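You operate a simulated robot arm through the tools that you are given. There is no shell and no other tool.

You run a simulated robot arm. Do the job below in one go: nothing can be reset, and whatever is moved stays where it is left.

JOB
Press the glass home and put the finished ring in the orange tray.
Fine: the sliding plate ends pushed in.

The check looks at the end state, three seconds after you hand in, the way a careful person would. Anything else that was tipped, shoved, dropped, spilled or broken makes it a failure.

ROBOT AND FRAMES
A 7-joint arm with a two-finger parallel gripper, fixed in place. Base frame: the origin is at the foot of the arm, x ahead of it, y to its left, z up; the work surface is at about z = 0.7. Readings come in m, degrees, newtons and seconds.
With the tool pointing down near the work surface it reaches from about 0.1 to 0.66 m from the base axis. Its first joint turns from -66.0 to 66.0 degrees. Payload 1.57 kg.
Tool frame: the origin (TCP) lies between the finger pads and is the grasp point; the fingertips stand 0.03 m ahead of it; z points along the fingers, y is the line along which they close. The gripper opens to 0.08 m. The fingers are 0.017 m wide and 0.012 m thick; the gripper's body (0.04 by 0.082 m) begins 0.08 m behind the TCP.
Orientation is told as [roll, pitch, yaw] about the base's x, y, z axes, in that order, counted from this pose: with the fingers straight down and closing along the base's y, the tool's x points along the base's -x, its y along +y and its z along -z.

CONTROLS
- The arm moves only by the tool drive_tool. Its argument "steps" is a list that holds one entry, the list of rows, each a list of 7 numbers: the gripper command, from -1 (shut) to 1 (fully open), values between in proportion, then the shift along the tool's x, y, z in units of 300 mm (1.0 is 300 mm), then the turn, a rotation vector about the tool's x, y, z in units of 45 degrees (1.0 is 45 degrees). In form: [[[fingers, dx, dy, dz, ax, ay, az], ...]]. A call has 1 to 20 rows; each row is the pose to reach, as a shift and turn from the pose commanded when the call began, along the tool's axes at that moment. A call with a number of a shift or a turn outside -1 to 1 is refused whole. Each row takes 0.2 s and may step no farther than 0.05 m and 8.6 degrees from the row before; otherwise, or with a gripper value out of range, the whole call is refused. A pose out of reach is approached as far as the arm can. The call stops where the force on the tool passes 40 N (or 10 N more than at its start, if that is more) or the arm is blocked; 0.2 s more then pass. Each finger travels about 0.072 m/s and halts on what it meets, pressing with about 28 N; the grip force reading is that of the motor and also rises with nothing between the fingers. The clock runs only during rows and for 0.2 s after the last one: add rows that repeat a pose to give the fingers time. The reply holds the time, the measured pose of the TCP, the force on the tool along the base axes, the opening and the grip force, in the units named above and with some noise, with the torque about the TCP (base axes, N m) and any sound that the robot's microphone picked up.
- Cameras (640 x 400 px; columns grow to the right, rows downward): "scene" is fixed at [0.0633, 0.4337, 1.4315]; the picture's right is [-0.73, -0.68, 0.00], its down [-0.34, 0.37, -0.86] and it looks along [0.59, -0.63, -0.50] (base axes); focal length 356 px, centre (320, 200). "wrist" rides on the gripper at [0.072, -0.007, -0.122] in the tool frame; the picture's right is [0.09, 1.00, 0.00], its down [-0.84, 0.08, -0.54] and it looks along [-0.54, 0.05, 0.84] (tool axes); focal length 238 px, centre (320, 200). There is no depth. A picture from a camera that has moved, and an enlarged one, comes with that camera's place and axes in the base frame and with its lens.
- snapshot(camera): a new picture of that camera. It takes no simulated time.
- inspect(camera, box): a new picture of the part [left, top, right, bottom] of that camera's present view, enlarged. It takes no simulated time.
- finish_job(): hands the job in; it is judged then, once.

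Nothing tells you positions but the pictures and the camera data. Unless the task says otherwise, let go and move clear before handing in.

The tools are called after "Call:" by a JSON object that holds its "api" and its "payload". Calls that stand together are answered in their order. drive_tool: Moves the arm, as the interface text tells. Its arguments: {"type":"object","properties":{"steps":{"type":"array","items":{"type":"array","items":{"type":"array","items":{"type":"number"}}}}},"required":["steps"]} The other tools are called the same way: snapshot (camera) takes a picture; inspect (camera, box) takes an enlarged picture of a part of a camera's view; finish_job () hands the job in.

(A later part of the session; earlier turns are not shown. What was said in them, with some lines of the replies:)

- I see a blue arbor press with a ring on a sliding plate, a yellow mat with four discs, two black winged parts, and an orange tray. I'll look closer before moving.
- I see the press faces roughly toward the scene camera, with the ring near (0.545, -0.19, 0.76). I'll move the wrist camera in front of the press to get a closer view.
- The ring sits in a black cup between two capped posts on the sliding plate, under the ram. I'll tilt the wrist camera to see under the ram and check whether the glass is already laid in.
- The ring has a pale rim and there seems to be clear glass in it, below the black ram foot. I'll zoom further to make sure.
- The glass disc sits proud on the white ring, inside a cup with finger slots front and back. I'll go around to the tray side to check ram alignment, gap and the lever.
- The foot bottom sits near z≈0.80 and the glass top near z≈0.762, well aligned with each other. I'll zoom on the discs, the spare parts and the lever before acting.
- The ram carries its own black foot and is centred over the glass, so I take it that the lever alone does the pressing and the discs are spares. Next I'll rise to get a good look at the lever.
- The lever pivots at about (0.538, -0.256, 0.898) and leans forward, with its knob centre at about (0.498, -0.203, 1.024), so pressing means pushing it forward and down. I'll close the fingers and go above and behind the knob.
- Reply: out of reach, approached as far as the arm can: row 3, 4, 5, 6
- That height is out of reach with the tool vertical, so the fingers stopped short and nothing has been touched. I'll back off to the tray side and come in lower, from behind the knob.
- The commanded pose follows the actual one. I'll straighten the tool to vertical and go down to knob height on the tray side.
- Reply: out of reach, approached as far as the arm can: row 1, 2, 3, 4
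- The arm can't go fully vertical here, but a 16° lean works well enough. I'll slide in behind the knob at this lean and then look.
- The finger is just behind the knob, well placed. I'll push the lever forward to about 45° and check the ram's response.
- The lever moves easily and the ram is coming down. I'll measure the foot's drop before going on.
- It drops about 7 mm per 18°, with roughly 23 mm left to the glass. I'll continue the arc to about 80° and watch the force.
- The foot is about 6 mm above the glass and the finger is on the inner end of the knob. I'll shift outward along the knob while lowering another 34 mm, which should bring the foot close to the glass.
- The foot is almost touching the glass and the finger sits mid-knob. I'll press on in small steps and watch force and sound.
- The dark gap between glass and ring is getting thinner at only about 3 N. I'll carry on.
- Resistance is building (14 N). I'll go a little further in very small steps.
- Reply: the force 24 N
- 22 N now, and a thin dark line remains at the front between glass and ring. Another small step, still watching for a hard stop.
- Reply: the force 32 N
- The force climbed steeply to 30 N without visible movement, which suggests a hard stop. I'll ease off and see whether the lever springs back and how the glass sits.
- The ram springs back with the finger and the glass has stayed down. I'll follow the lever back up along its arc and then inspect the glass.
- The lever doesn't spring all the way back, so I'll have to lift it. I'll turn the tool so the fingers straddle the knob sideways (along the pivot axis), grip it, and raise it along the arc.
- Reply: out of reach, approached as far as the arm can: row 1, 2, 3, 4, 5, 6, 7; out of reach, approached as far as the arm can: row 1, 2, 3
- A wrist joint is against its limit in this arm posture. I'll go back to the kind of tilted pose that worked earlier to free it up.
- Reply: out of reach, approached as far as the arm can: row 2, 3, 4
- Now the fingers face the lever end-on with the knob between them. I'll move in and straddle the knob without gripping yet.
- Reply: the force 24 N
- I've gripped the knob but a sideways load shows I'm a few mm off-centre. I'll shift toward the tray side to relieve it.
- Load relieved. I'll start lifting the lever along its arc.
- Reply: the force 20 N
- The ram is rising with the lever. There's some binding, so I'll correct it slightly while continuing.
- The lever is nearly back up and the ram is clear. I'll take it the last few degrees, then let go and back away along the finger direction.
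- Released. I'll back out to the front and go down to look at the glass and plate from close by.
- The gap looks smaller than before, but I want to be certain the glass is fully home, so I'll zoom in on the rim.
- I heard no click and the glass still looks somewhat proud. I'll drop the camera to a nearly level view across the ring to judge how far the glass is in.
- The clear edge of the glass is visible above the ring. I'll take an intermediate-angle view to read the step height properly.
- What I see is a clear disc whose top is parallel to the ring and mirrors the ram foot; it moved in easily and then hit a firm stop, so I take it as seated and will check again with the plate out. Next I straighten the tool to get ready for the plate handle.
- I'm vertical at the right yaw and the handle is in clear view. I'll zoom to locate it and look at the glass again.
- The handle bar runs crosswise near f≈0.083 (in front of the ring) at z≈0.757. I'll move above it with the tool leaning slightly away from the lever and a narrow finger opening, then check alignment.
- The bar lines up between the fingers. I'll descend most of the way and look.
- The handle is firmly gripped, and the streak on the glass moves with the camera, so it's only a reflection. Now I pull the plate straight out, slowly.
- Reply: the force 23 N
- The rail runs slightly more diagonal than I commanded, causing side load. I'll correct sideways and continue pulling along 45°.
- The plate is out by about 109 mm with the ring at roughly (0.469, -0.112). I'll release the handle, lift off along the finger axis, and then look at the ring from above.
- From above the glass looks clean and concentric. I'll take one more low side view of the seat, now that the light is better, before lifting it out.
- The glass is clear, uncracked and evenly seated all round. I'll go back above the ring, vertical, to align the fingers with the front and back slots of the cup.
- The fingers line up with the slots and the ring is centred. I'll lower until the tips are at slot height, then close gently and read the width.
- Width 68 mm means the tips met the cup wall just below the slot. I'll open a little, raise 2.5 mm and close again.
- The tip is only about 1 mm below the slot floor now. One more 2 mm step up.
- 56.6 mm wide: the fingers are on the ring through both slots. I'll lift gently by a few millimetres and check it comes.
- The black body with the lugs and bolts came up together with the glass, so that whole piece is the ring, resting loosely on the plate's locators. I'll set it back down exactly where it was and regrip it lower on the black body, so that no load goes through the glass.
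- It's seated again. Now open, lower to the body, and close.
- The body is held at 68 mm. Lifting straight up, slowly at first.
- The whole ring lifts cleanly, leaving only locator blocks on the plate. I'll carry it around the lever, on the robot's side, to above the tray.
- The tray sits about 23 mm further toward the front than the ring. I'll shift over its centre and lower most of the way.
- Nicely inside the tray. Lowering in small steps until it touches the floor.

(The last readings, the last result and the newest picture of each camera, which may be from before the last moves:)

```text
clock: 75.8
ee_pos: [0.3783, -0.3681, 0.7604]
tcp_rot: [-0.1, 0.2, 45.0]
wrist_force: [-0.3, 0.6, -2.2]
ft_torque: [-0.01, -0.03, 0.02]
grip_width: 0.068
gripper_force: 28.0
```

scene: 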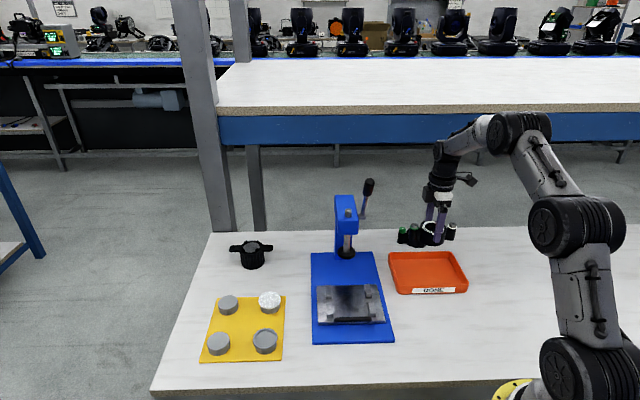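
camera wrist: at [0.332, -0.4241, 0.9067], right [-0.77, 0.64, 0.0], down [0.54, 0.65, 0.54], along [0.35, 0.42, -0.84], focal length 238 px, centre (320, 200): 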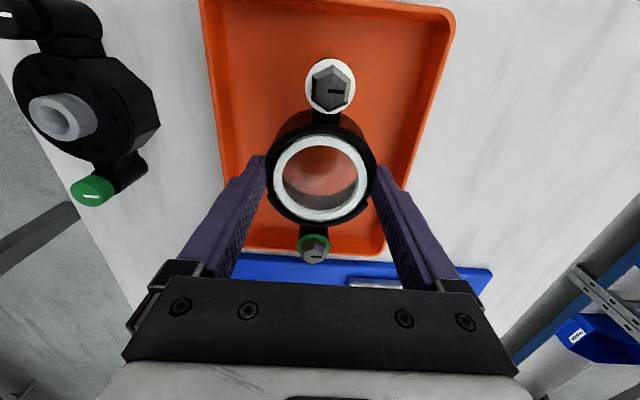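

Call:
{"api": "drive_tool", "payload": {"steps": [[[0.3, 0, 0, 0.005, 0, 0, 0], [0.3, 0, 0, 0.01, 0, 0, 0]]]}}

Call:
{"api": "drive_tool", "payload": {"steps": [[[0.3, 0, 0, 0.005, 0, 0, 0], [0.3, 0, 0, 0.01, 0, 0, 0]]]}}

Call:
{"api": "inspect", "payload": {"camera": "scene", "box": [400, 230, 470, 300]}}

```text
clock: 76.4
ee_pos: [0.3781, -0.3677, 0.7564]
tcp_rot: [-0.1, 0.1, 45.0]
wrist_force: [0.4, 0.4, -1.9]
ft_torque: [-0.01, 0.0, 0.01]
grip_width: 0.0682
gripper_force: 27.7
```

```text
clock: 77.0
ee_pos: [0.3783, -0.3695, 0.7538]
tcp_rot: [-0.1, 0.1, 45.0]
wrist_force: [-1.7, 1.4, 3.8]
ft_torque: [0.18, 0.21, -0.05]
grip_width: 0.0684
gripper_force: 28.2
```

```text
5.71 times, centred on (435, 265) of scene
camera zoom: at [0.0632, 0.4337, 1.4315], right [-0.73, -0.68, 0.0], down [-0.34, 0.37, -0.86], along [0.59, -0.63, -0.5], focal length 2037 px, centre (-337, -171)
```

zoom: 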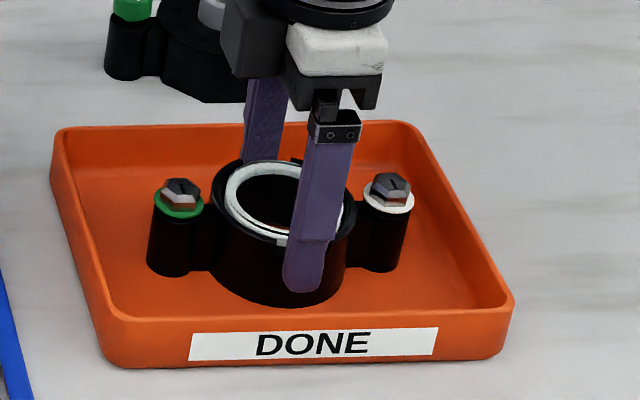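

Touchdown. I'll open the fingers and rise straight up.

Call:
{"api": "drive_tool", "payload": {"steps": [[[0.5, 0, 0, 0, 0, 0, 0], [0.85, 0, 0, 0, 0, 0, 0], [0.95, 0, 0, 0, 0, 0, 0], [0.95, 0, 0, -0.03, 0, 0, 0], [0.95, 0, 0, -0.1, 0, 0, 0], [0.95, 0, 0, -0.2, 0, 0, 0], [0.95, 0, 0, -0.3, 0, 0, 0], [0.95, 0, 0, -0.4, 0, 0, 0]]]}}

Call:
{"api": "snapshot", "payload": {"camera": "wrist"}}

Call:
{"api": "snapshot", "payload": {"camera": "scene"}}

Call:
{"api": "inspect", "payload": {"camera": "scene", "box": [400, 230, 470, 300]}}

```text
clock: 78.8
ee_pos: [0.3793, -0.3679, 0.8744]
tcp_rot: [0.0, 0.1, 45.0]
wrist_force: [0.3, -0.5, -0.5]
ft_torque: [0.0, 0.0, -0.04]
grip_width: 0.0779
gripper_force: 0.0
```

```text
taken
camera wrist: at [0.3321, -0.4233, 0.9959], right [-0.77, 0.64, 0.0], down [0.54, 0.65, 0.54], along [0.35, 0.42, -0.84], focal length 238 px, centre (320, 200)
```

wrist: 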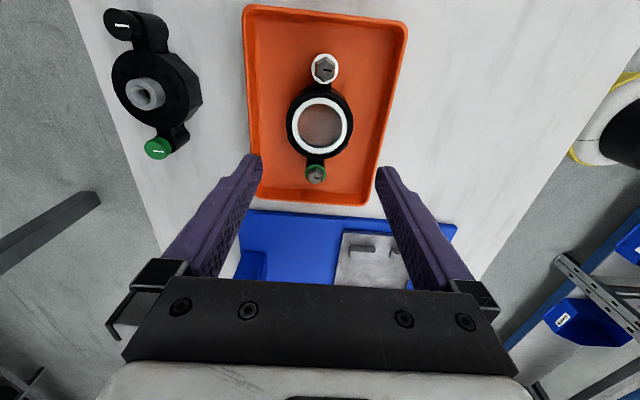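

```text
taken
```

scene: 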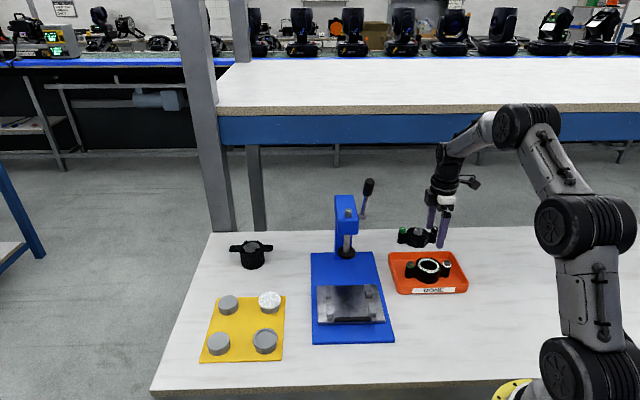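

```text
5.71 times, centred on (435, 265) of scene
camera zoom: at [0.0633, 0.4337, 1.4315], right [-0.73, -0.68, 0.0], down [-0.34, 0.37, -0.86], along [0.59, -0.63, -0.5], focal length 2037 px, centre (-337, -171)
```

zoom: 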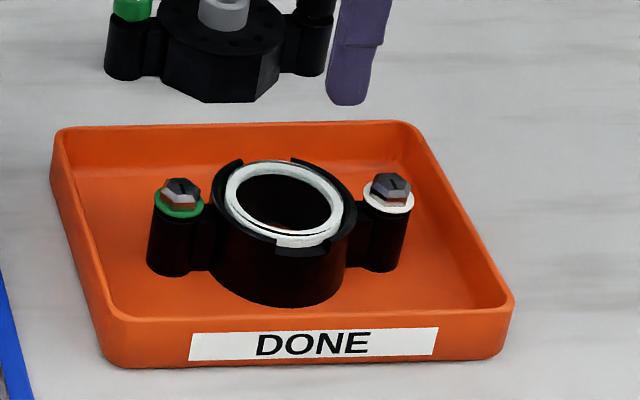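

The ring stands level in the tray. I'll check the glass once more in this light.

Call:
{"api": "inspect", "payload": {"camera": "scene", "box": [422, 255, 446, 276]}}

Call:
{"api": "inspect", "payload": {"camera": "wrist", "box": [280, 85, 360, 160]}}

```text
16.00 times, centred on (434, 266) of scene
camera zoom: at [0.0633, 0.4337, 1.4315], right [-0.73, -0.68, 0.0], down [-0.34, 0.37, -0.86], along [0.59, -0.63, -0.5], focal length 5703 px, centre (-1504, -848)
```

zoom: 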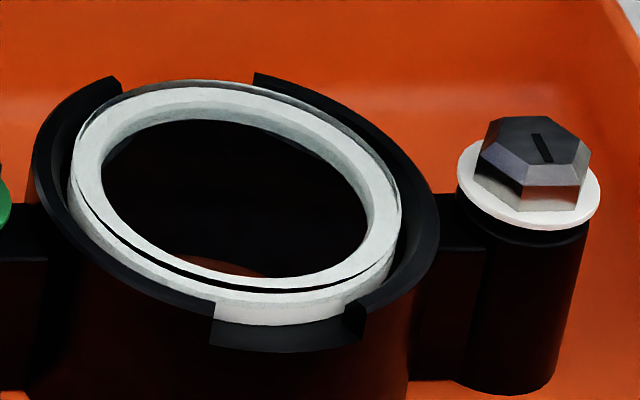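

```text
5.33 times, centred on (320, 122) of wrist
camera zoom: at [0.3321, -0.4233, 0.9959], right [-0.77, 0.64, 0.0], down [0.54, 0.65, 0.54], along [0.35, 0.42, -0.84], focal length 1271 px, centre (320, 613)
```

zoom: 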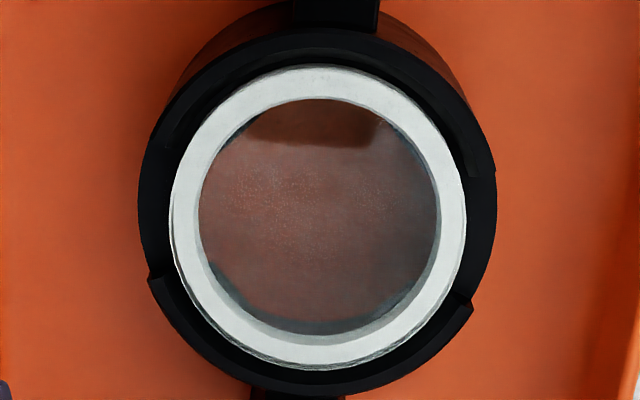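

The disc rests evenly on its seat with no gap beneath it and no damage. Now I'll go round to the front of the plate with closed fingers to push it back in.

Call:
{"api": "drive_tool", "payload": {"steps": [[[0.5, -0.06, 0.06, -0.01, 0, 0, 0], [0, -0.12, 0.12, -0.02, 0, 0, 0], [-0.5, -0.19, 0.19, -0.02, 0, 0, 0], [-1, -0.26, 0.26, -0.02, 0, 0, 0], [-1, -0.33, 0.33, -0.02, 0, 0, 0], [-1, -0.4, 0.4, -0.02, 0, 0, 0], [-1, -0.47, 0.47, -0.02, 0, 0, 0], [-1, -0.54, 0.54, -0.02, 0, 0, 0], [-1, -0.61, 0.61, -0.02, 0, 0, 0], [-1, -0.68, 0.68, -0.02, 0, 0, 0], [-1, -0.75, 0.75, -0.01, 0, 0, 0], [-1, -0.81, 0.81, 0, 0, 0, 0], [-1, -0.81, 0.81, 0, 0, 0, 0]]]}}

Call:
{"api": "snapshot", "payload": {"camera": "wrist"}}

Call:
{"api": "snapshot", "payload": {"camera": "scene"}}

```text
clock: 81.6
ee_pos: [0.3792, -0.0267, 0.8725]
tcp_rot: [-0.1, 0.2, 44.9]
wrist_force: [-0.4, -0.7, 0.0]
ft_torque: [0.02, 0.03, 0.0]
grip_width: 0.0
gripper_force: 21.5
```

```text
taken
camera wrist: at [0.3324, -0.082, 0.9949], right [-0.77, 0.64, 0.0], down [0.54, 0.65, 0.54], along [0.35, 0.42, -0.84], focal length 238 px, centre (320, 200)
```

wrist: 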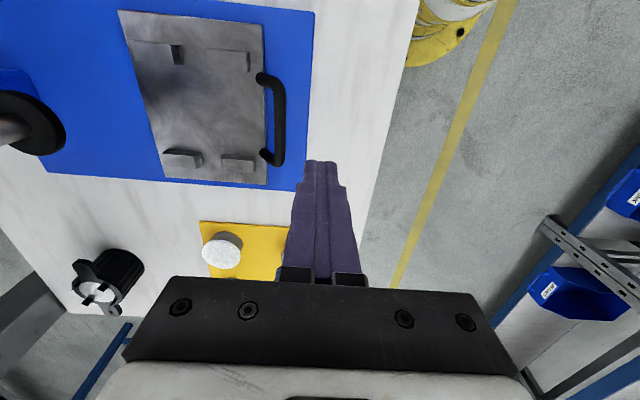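

```text
taken
```

scene: 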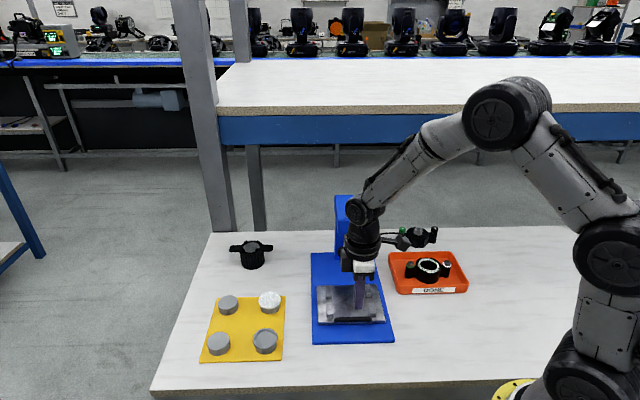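

Call:
{"api": "drive_tool", "payload": {"steps": [[[-1, 0.015, 0, 0.08, 0, 0, 0], [-1, 0.015, 0, 0.16, 0, 0, 0], [-1, 0.015, 0, 0.24, 0, 0, 0], [-1, 0.015, 0, 0.325, 0, 0, 0], [-1, 0.015, -0.07, 0.325, 0, 0, 0], [-1, 0.015, -0.085, 0.325, 0, 0, 0], [-1, 0.015, -0.1, 0.325, 0, 0, 0]]]}}

Call:
{"api": "snapshot", "payload": {"camera": "wrist"}}

Call:
{"api": "inspect", "payload": {"camera": "scene", "box": [300, 240, 410, 345]}}

```text
clock: 83.2
ee_pos: [0.3968, -0.0487, 0.7755]
tcp_rot: [0.0, 0.1, 44.9]
wrist_force: [-0.9, 1.1, -2.3]
ft_torque: [0.04, 0.02, 0.02]
grip_width: 0.0
gripper_force: 20.8
```

```text
taken
camera wrist: at [0.3501, -0.1042, 0.8968], right [-0.77, 0.64, 0.0], down [0.54, 0.65, 0.54], along [0.35, 0.42, -0.84], focal length 238 px, centre (320, 200)
```

wrist: 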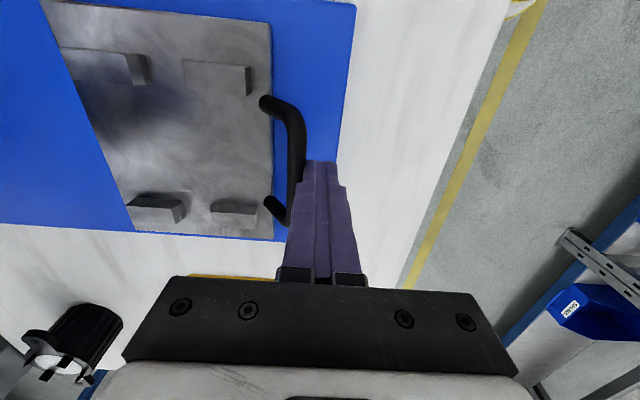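

```text
3.81 times, centred on (355, 292) of scene
camera zoom: at [0.0633, 0.4337, 1.4315], right [-0.73, -0.68, 0.0], down [-0.34, 0.37, -0.86], along [0.59, -0.63, -0.5], focal length 1358 px, centre (187, -152)
```

zoom: 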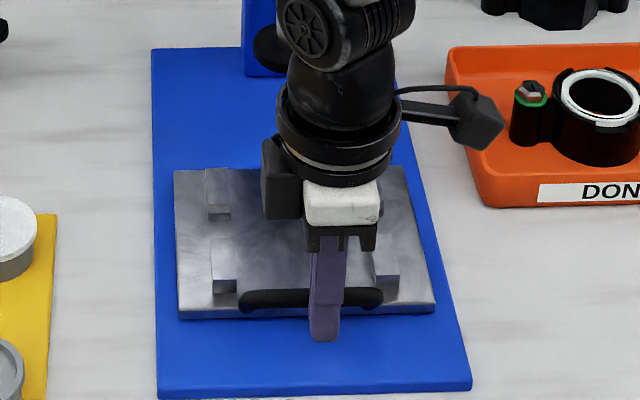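

Contact is being made. I'll centre on the bar a bit and push the plate straight in, slowing at the end.

Call:
{"api": "drive_tool", "payload": {"steps": [[[-1, -0.025, 0.01, 0, 0, 0, 0], [-1, -0.025, -0.02, 0, 0, 0, 0], [-1, -0.025, -0.055, 0, 0, 0, 0], [-1, -0.025, -0.09, 0, 0, 0, 0], [-1, -0.025, -0.125, 0, 0, 0, 0], [-1, -0.025, -0.16, 0, 0, 0, 0], [-1, -0.025, -0.195, 0, 0, 0, 0], [-1, -0.025, -0.23, 0, 0, 0, 0], [-1, -0.025, -0.26, 0, 0, 0, 0], [-1, -0.025, -0.285, 0, 0, 0, 0], [-1, -0.025, -0.3, 0, 0, 0, 0]]]}}

Call:
{"api": "inspect", "payload": {"camera": "scene", "box": [300, 190, 410, 345]}}

Call:
{"api": "snapshot", "payload": {"camera": "wrist"}}

```text
clock: 85.6
ee_pos: [0.4664, -0.1081, 0.7757]
tcp_rot: [0.0, 0.0, 45.1]
wrist_force: [0.4, 0.9, 0.5]
ft_torque: [0.03, -0.02, 0.02]
grip_width: 0.0002
gripper_force: 21.6
```

```text
2.58 times, centred on (355, 268) of scene
camera zoom: at [0.0633, 0.4337, 1.4315], right [-0.73, -0.68, 0.0], down [-0.34, 0.37, -0.86], along [0.59, -0.63, -0.5], focal length 920 px, centre (230, 26)
```

zoom: 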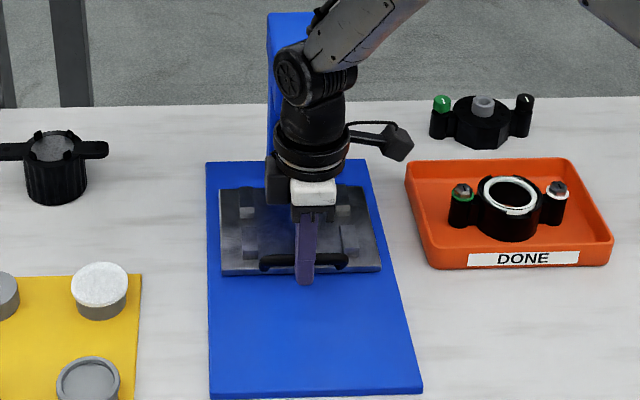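

```text
taken
camera wrist: at [0.4198, -0.1638, 0.8977], right [-0.77, 0.64, 0.0], down [0.54, 0.65, 0.54], along [0.35, 0.42, -0.84], focal length 238 px, centre (320, 200)
```

wrist: 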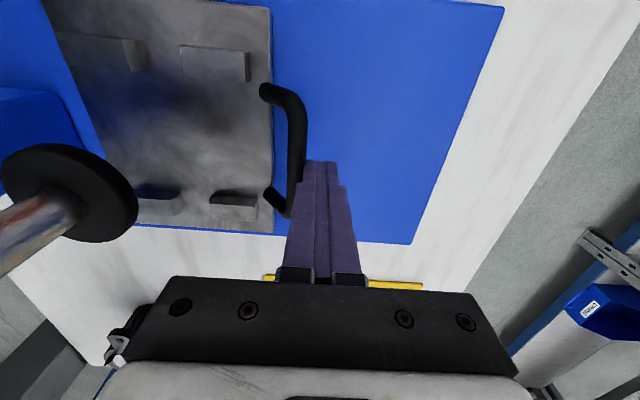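

Call:
{"api": "drive_tool", "payload": {"steps": [[[-1, 0, -0.013, 0, 0, 0, 0], [-1, 0, -0.026, 0, 0, 0, 0], [-1, 0, -0.036, 0, 0, 0, 0]]]}}

Call:
{"api": "inspect", "payload": {"camera": "scene", "box": [290, 170, 410, 350]}}

```text
clock: 86.4
ee_pos: [0.4737, -0.1163, 0.7757]
tcp_rot: [-0.1, 0.1, 44.9]
wrist_force: [-0.7, 0.2, 0.4]
ft_torque: [0.0, -0.01, 0.01]
grip_width: 0.0001
gripper_force: 21.6
```

```text
2.22 times, centred on (350, 260) of scene
camera zoom: at [0.0633, 0.4337, 1.4315], right [-0.73, -0.68, 0.0], down [-0.34, 0.37, -0.86], along [0.59, -0.63, -0.5], focal length 792 px, centre (253, 67)
```

zoom: 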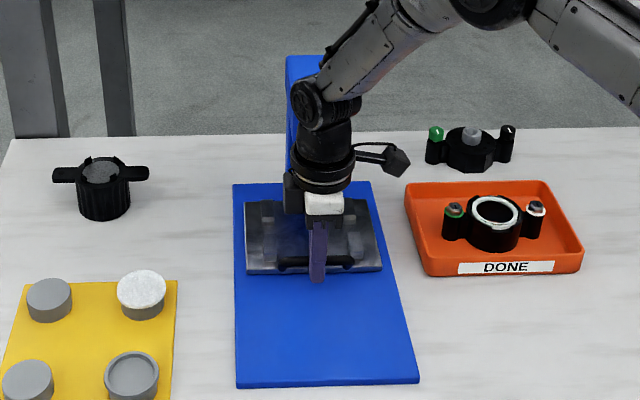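

It's back to about where it started. I'll press gently a little further to feel for the end stop.

Call:
{"api": "drive_tool", "payload": {"steps": [[[-1, 0, -0.006, 0, 0, 0, 0], [-1, 0, -0.012, 0, 0, 0, 0], [-1, 0, -0.012, 0, 0, 0, 0]]]}}

Call:
{"api": "inspect", "payload": {"camera": "scene", "box": [290, 170, 410, 350]}}

```text
clock: 87.2
ee_pos: [0.4751, -0.1171, 0.7766]
tcp_rot: [0.0, 0.1, 45.0]
wrist_force: [-4.0, 6.7, 5.3]
ft_torque: [0.12, 0.02, 0.08]
grip_width: 0.0
gripper_force: 21.4
```

```text
2.22 times, centred on (350, 260) of scene
camera zoom: at [0.0631, 0.4338, 1.4315], right [-0.73, -0.68, 0.0], down [-0.34, 0.37, -0.86], along [0.59, -0.63, -0.5], focal length 792 px, centre (253, 67)
```

zoom: 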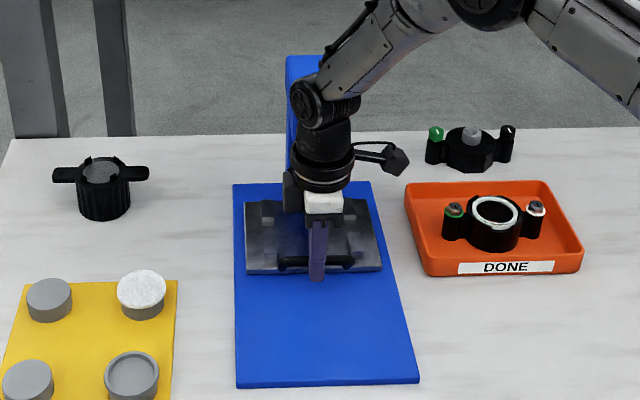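

The plate is against its stop. I'll back off, raise the arm clear and check everything.

Call:
{"api": "drive_tool", "payload": {"steps": [[[-1, 0, 0.04, 0, 0, 0, 0], [-1, 0, 0.14, -0.03, 0, 0, 0], [-1, 0, 0.24, -0.1, 0, 0, 0], [-1, 0, 0.34, -0.2, 0, 0, 0], [-1, 0, 0.44, -0.3, 0, 0, 0], [-1, 0.1, 0.5, -0.38, 0, 0, 0], [-1, 0.2, 0.55, -0.45, 0, 0, 0], [-1, 0.3, 0.58, -0.5, 0, 0, 0], [-1, 0.4, 0.6, -0.5, 0, 0, 0]]]}}

Call:
{"api": "snapshot", "payload": {"camera": "scene"}}

Call:
{"api": "inspect", "payload": {"camera": "scene", "box": [290, 170, 410, 350]}}

Call:
{"api": "inspect", "payload": {"camera": "scene", "box": [380, 215, 480, 300]}}

```text
clock: 89.2
ee_pos: [0.2601, -0.0765, 0.9255]
tcp_rot: [0.1, 0.1, 45.0]
wrist_force: [0.3, -0.5, -0.8]
ft_torque: [0.01, -0.01, -0.01]
grip_width: 0.0
gripper_force: 21.2
```

```text
taken
```

scene: 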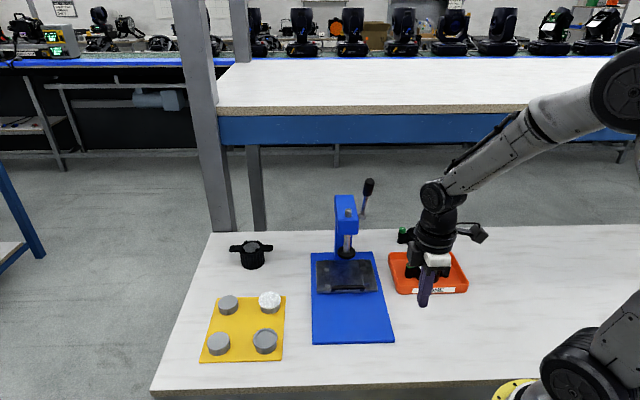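

```text
2.22 times, centred on (350, 260) of scene
camera zoom: at [0.0633, 0.4337, 1.4315], right [-0.73, -0.68, 0.0], down [-0.34, 0.37, -0.86], along [0.59, -0.63, -0.5], focal length 792 px, centre (253, 67)
```

zoom: 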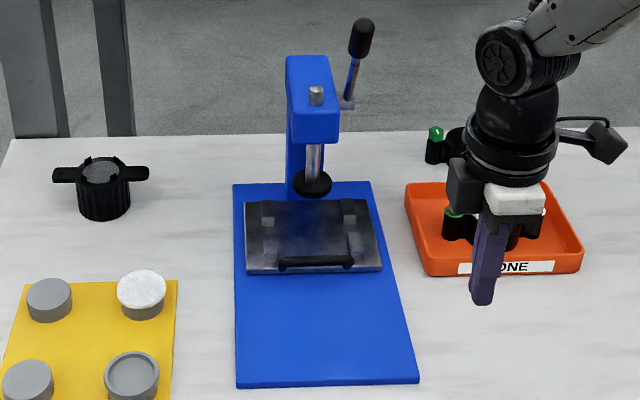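

```text
4.71 times, centred on (430, 258) of scene
camera zoom: at [0.0633, 0.4337, 1.4315], right [-0.73, -0.68, 0.0], down [-0.34, 0.37, -0.86], along [0.59, -0.63, -0.5], focal length 1677 px, centre (-198, -71)
```

zoom: 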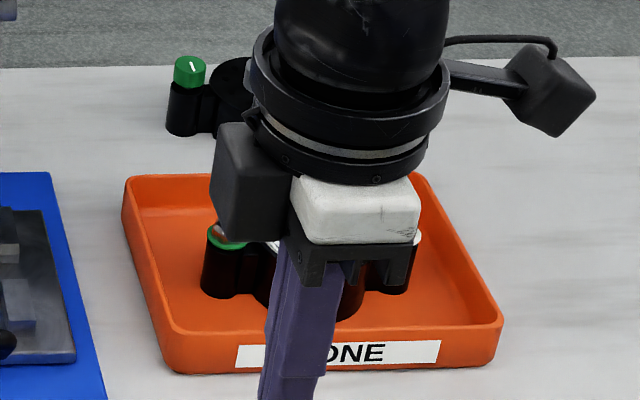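

The press, plate, lever, tray and the other parts are all where they should be. I'll move the arm off the line of sight for a last look at the ring.

Call:
{"api": "drive_tool", "payload": {"steps": [[[-1, -0.1, 0.05, -0.1, 0, 0, 0], [-1, -0.2, 0.1, -0.2, 0, 0, 0], [-1, -0.3, 0.15, -0.3, 0, 0, 0], [-1, -0.4, 0.15, -0.4, 0, 0, 0], [-1, -0.5, 0.15, -0.4, 0, 0, 0], [-1, -0.6, 0.15, -0.4, 0, 0, 0]]]}}

Call:
{"api": "inspect", "payload": {"camera": "scene", "box": [380, 215, 480, 300]}}

Call:
{"api": "inspect", "payload": {"camera": "scene", "box": [418, 256, 438, 276]}}

Call:
{"api": "snapshot", "payload": {"camera": "scene"}}

```text
clock: 90.6
ee_pos: [0.3581, 0.0837, 1.0479]
tcp_rot: [0.1, 0.1, 44.9]
wrist_force: [0.2, -0.1, 0.0]
ft_torque: [-0.01, 0.02, 0.01]
grip_width: 0.0001
gripper_force: 21.2
```

```text
4.71 times, centred on (430, 258) of scene
camera zoom: at [0.0633, 0.4337, 1.4315], right [-0.73, -0.68, 0.0], down [-0.34, 0.37, -0.86], along [0.59, -0.63, -0.5], focal length 1677 px, centre (-198, -71)
```

zoom: 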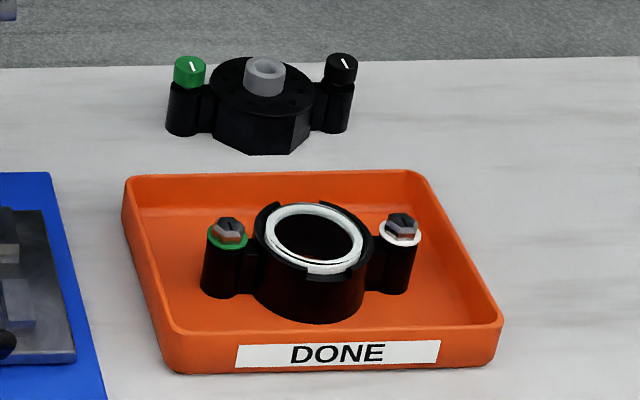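

```text
16.00 times, centred on (428, 266) of scene
camera zoom: at [0.0633, 0.4337, 1.4315], right [-0.73, -0.68, 0.0], down [-0.34, 0.37, -0.86], along [0.59, -0.63, -0.5], focal length 5703 px, centre (-1408, -856)
```

zoom: 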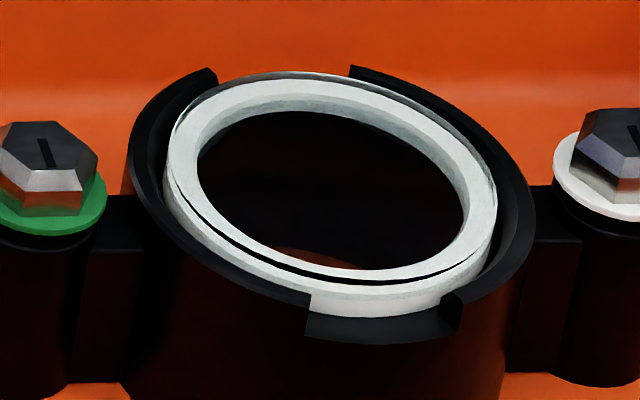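

```text
taken
```

scene: 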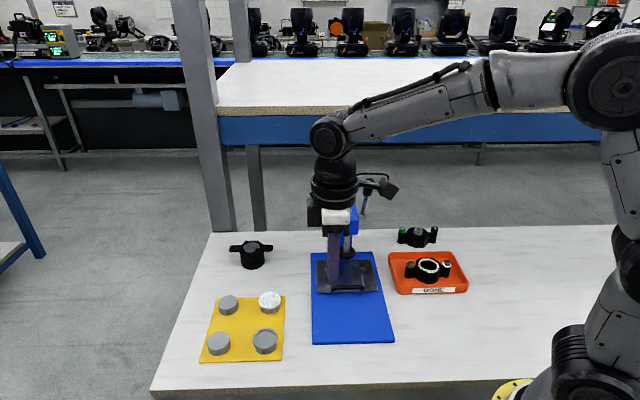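

The ring, with the glass pressed in, stands in the orange tray. The plate is back against its stop, the lever and ram are up, nothing else has moved, and the arm is clear. I'm handing in.

Call:
{"api": "finish_job", "payload": {}}

```text
The job is handed in.
```

The ring, with the glass pressed in, is standing upright in the orange tray, and I've handed the job in. I'm fairly confident the glass is fully home, but I couldn't confirm it outright.

- **Glass:** it went down with little force, then met a firm stop. I pressed to about 30 N on the lever and it stayed down when I let go. I heard no click, and about 2 mm of glass edge still shows above its seat. I took that as the glass's own thickness. I saw no cracks.
- **Ring:** the ring turned out to be the whole black body with its bolts, not just the white rim. My first lift, about 15 mm, gripped the white rim and the glass edge. I set it back down and carried it by the black body instead.
- **Sliding plate:** it is pushed back in against its stop. The lever didn't return on its own, so I raised it by hand to about where it started.
- **Everything else:** the press, the tray and the spare parts look unmoved compared with the first pictures. The arm is clear of everything.
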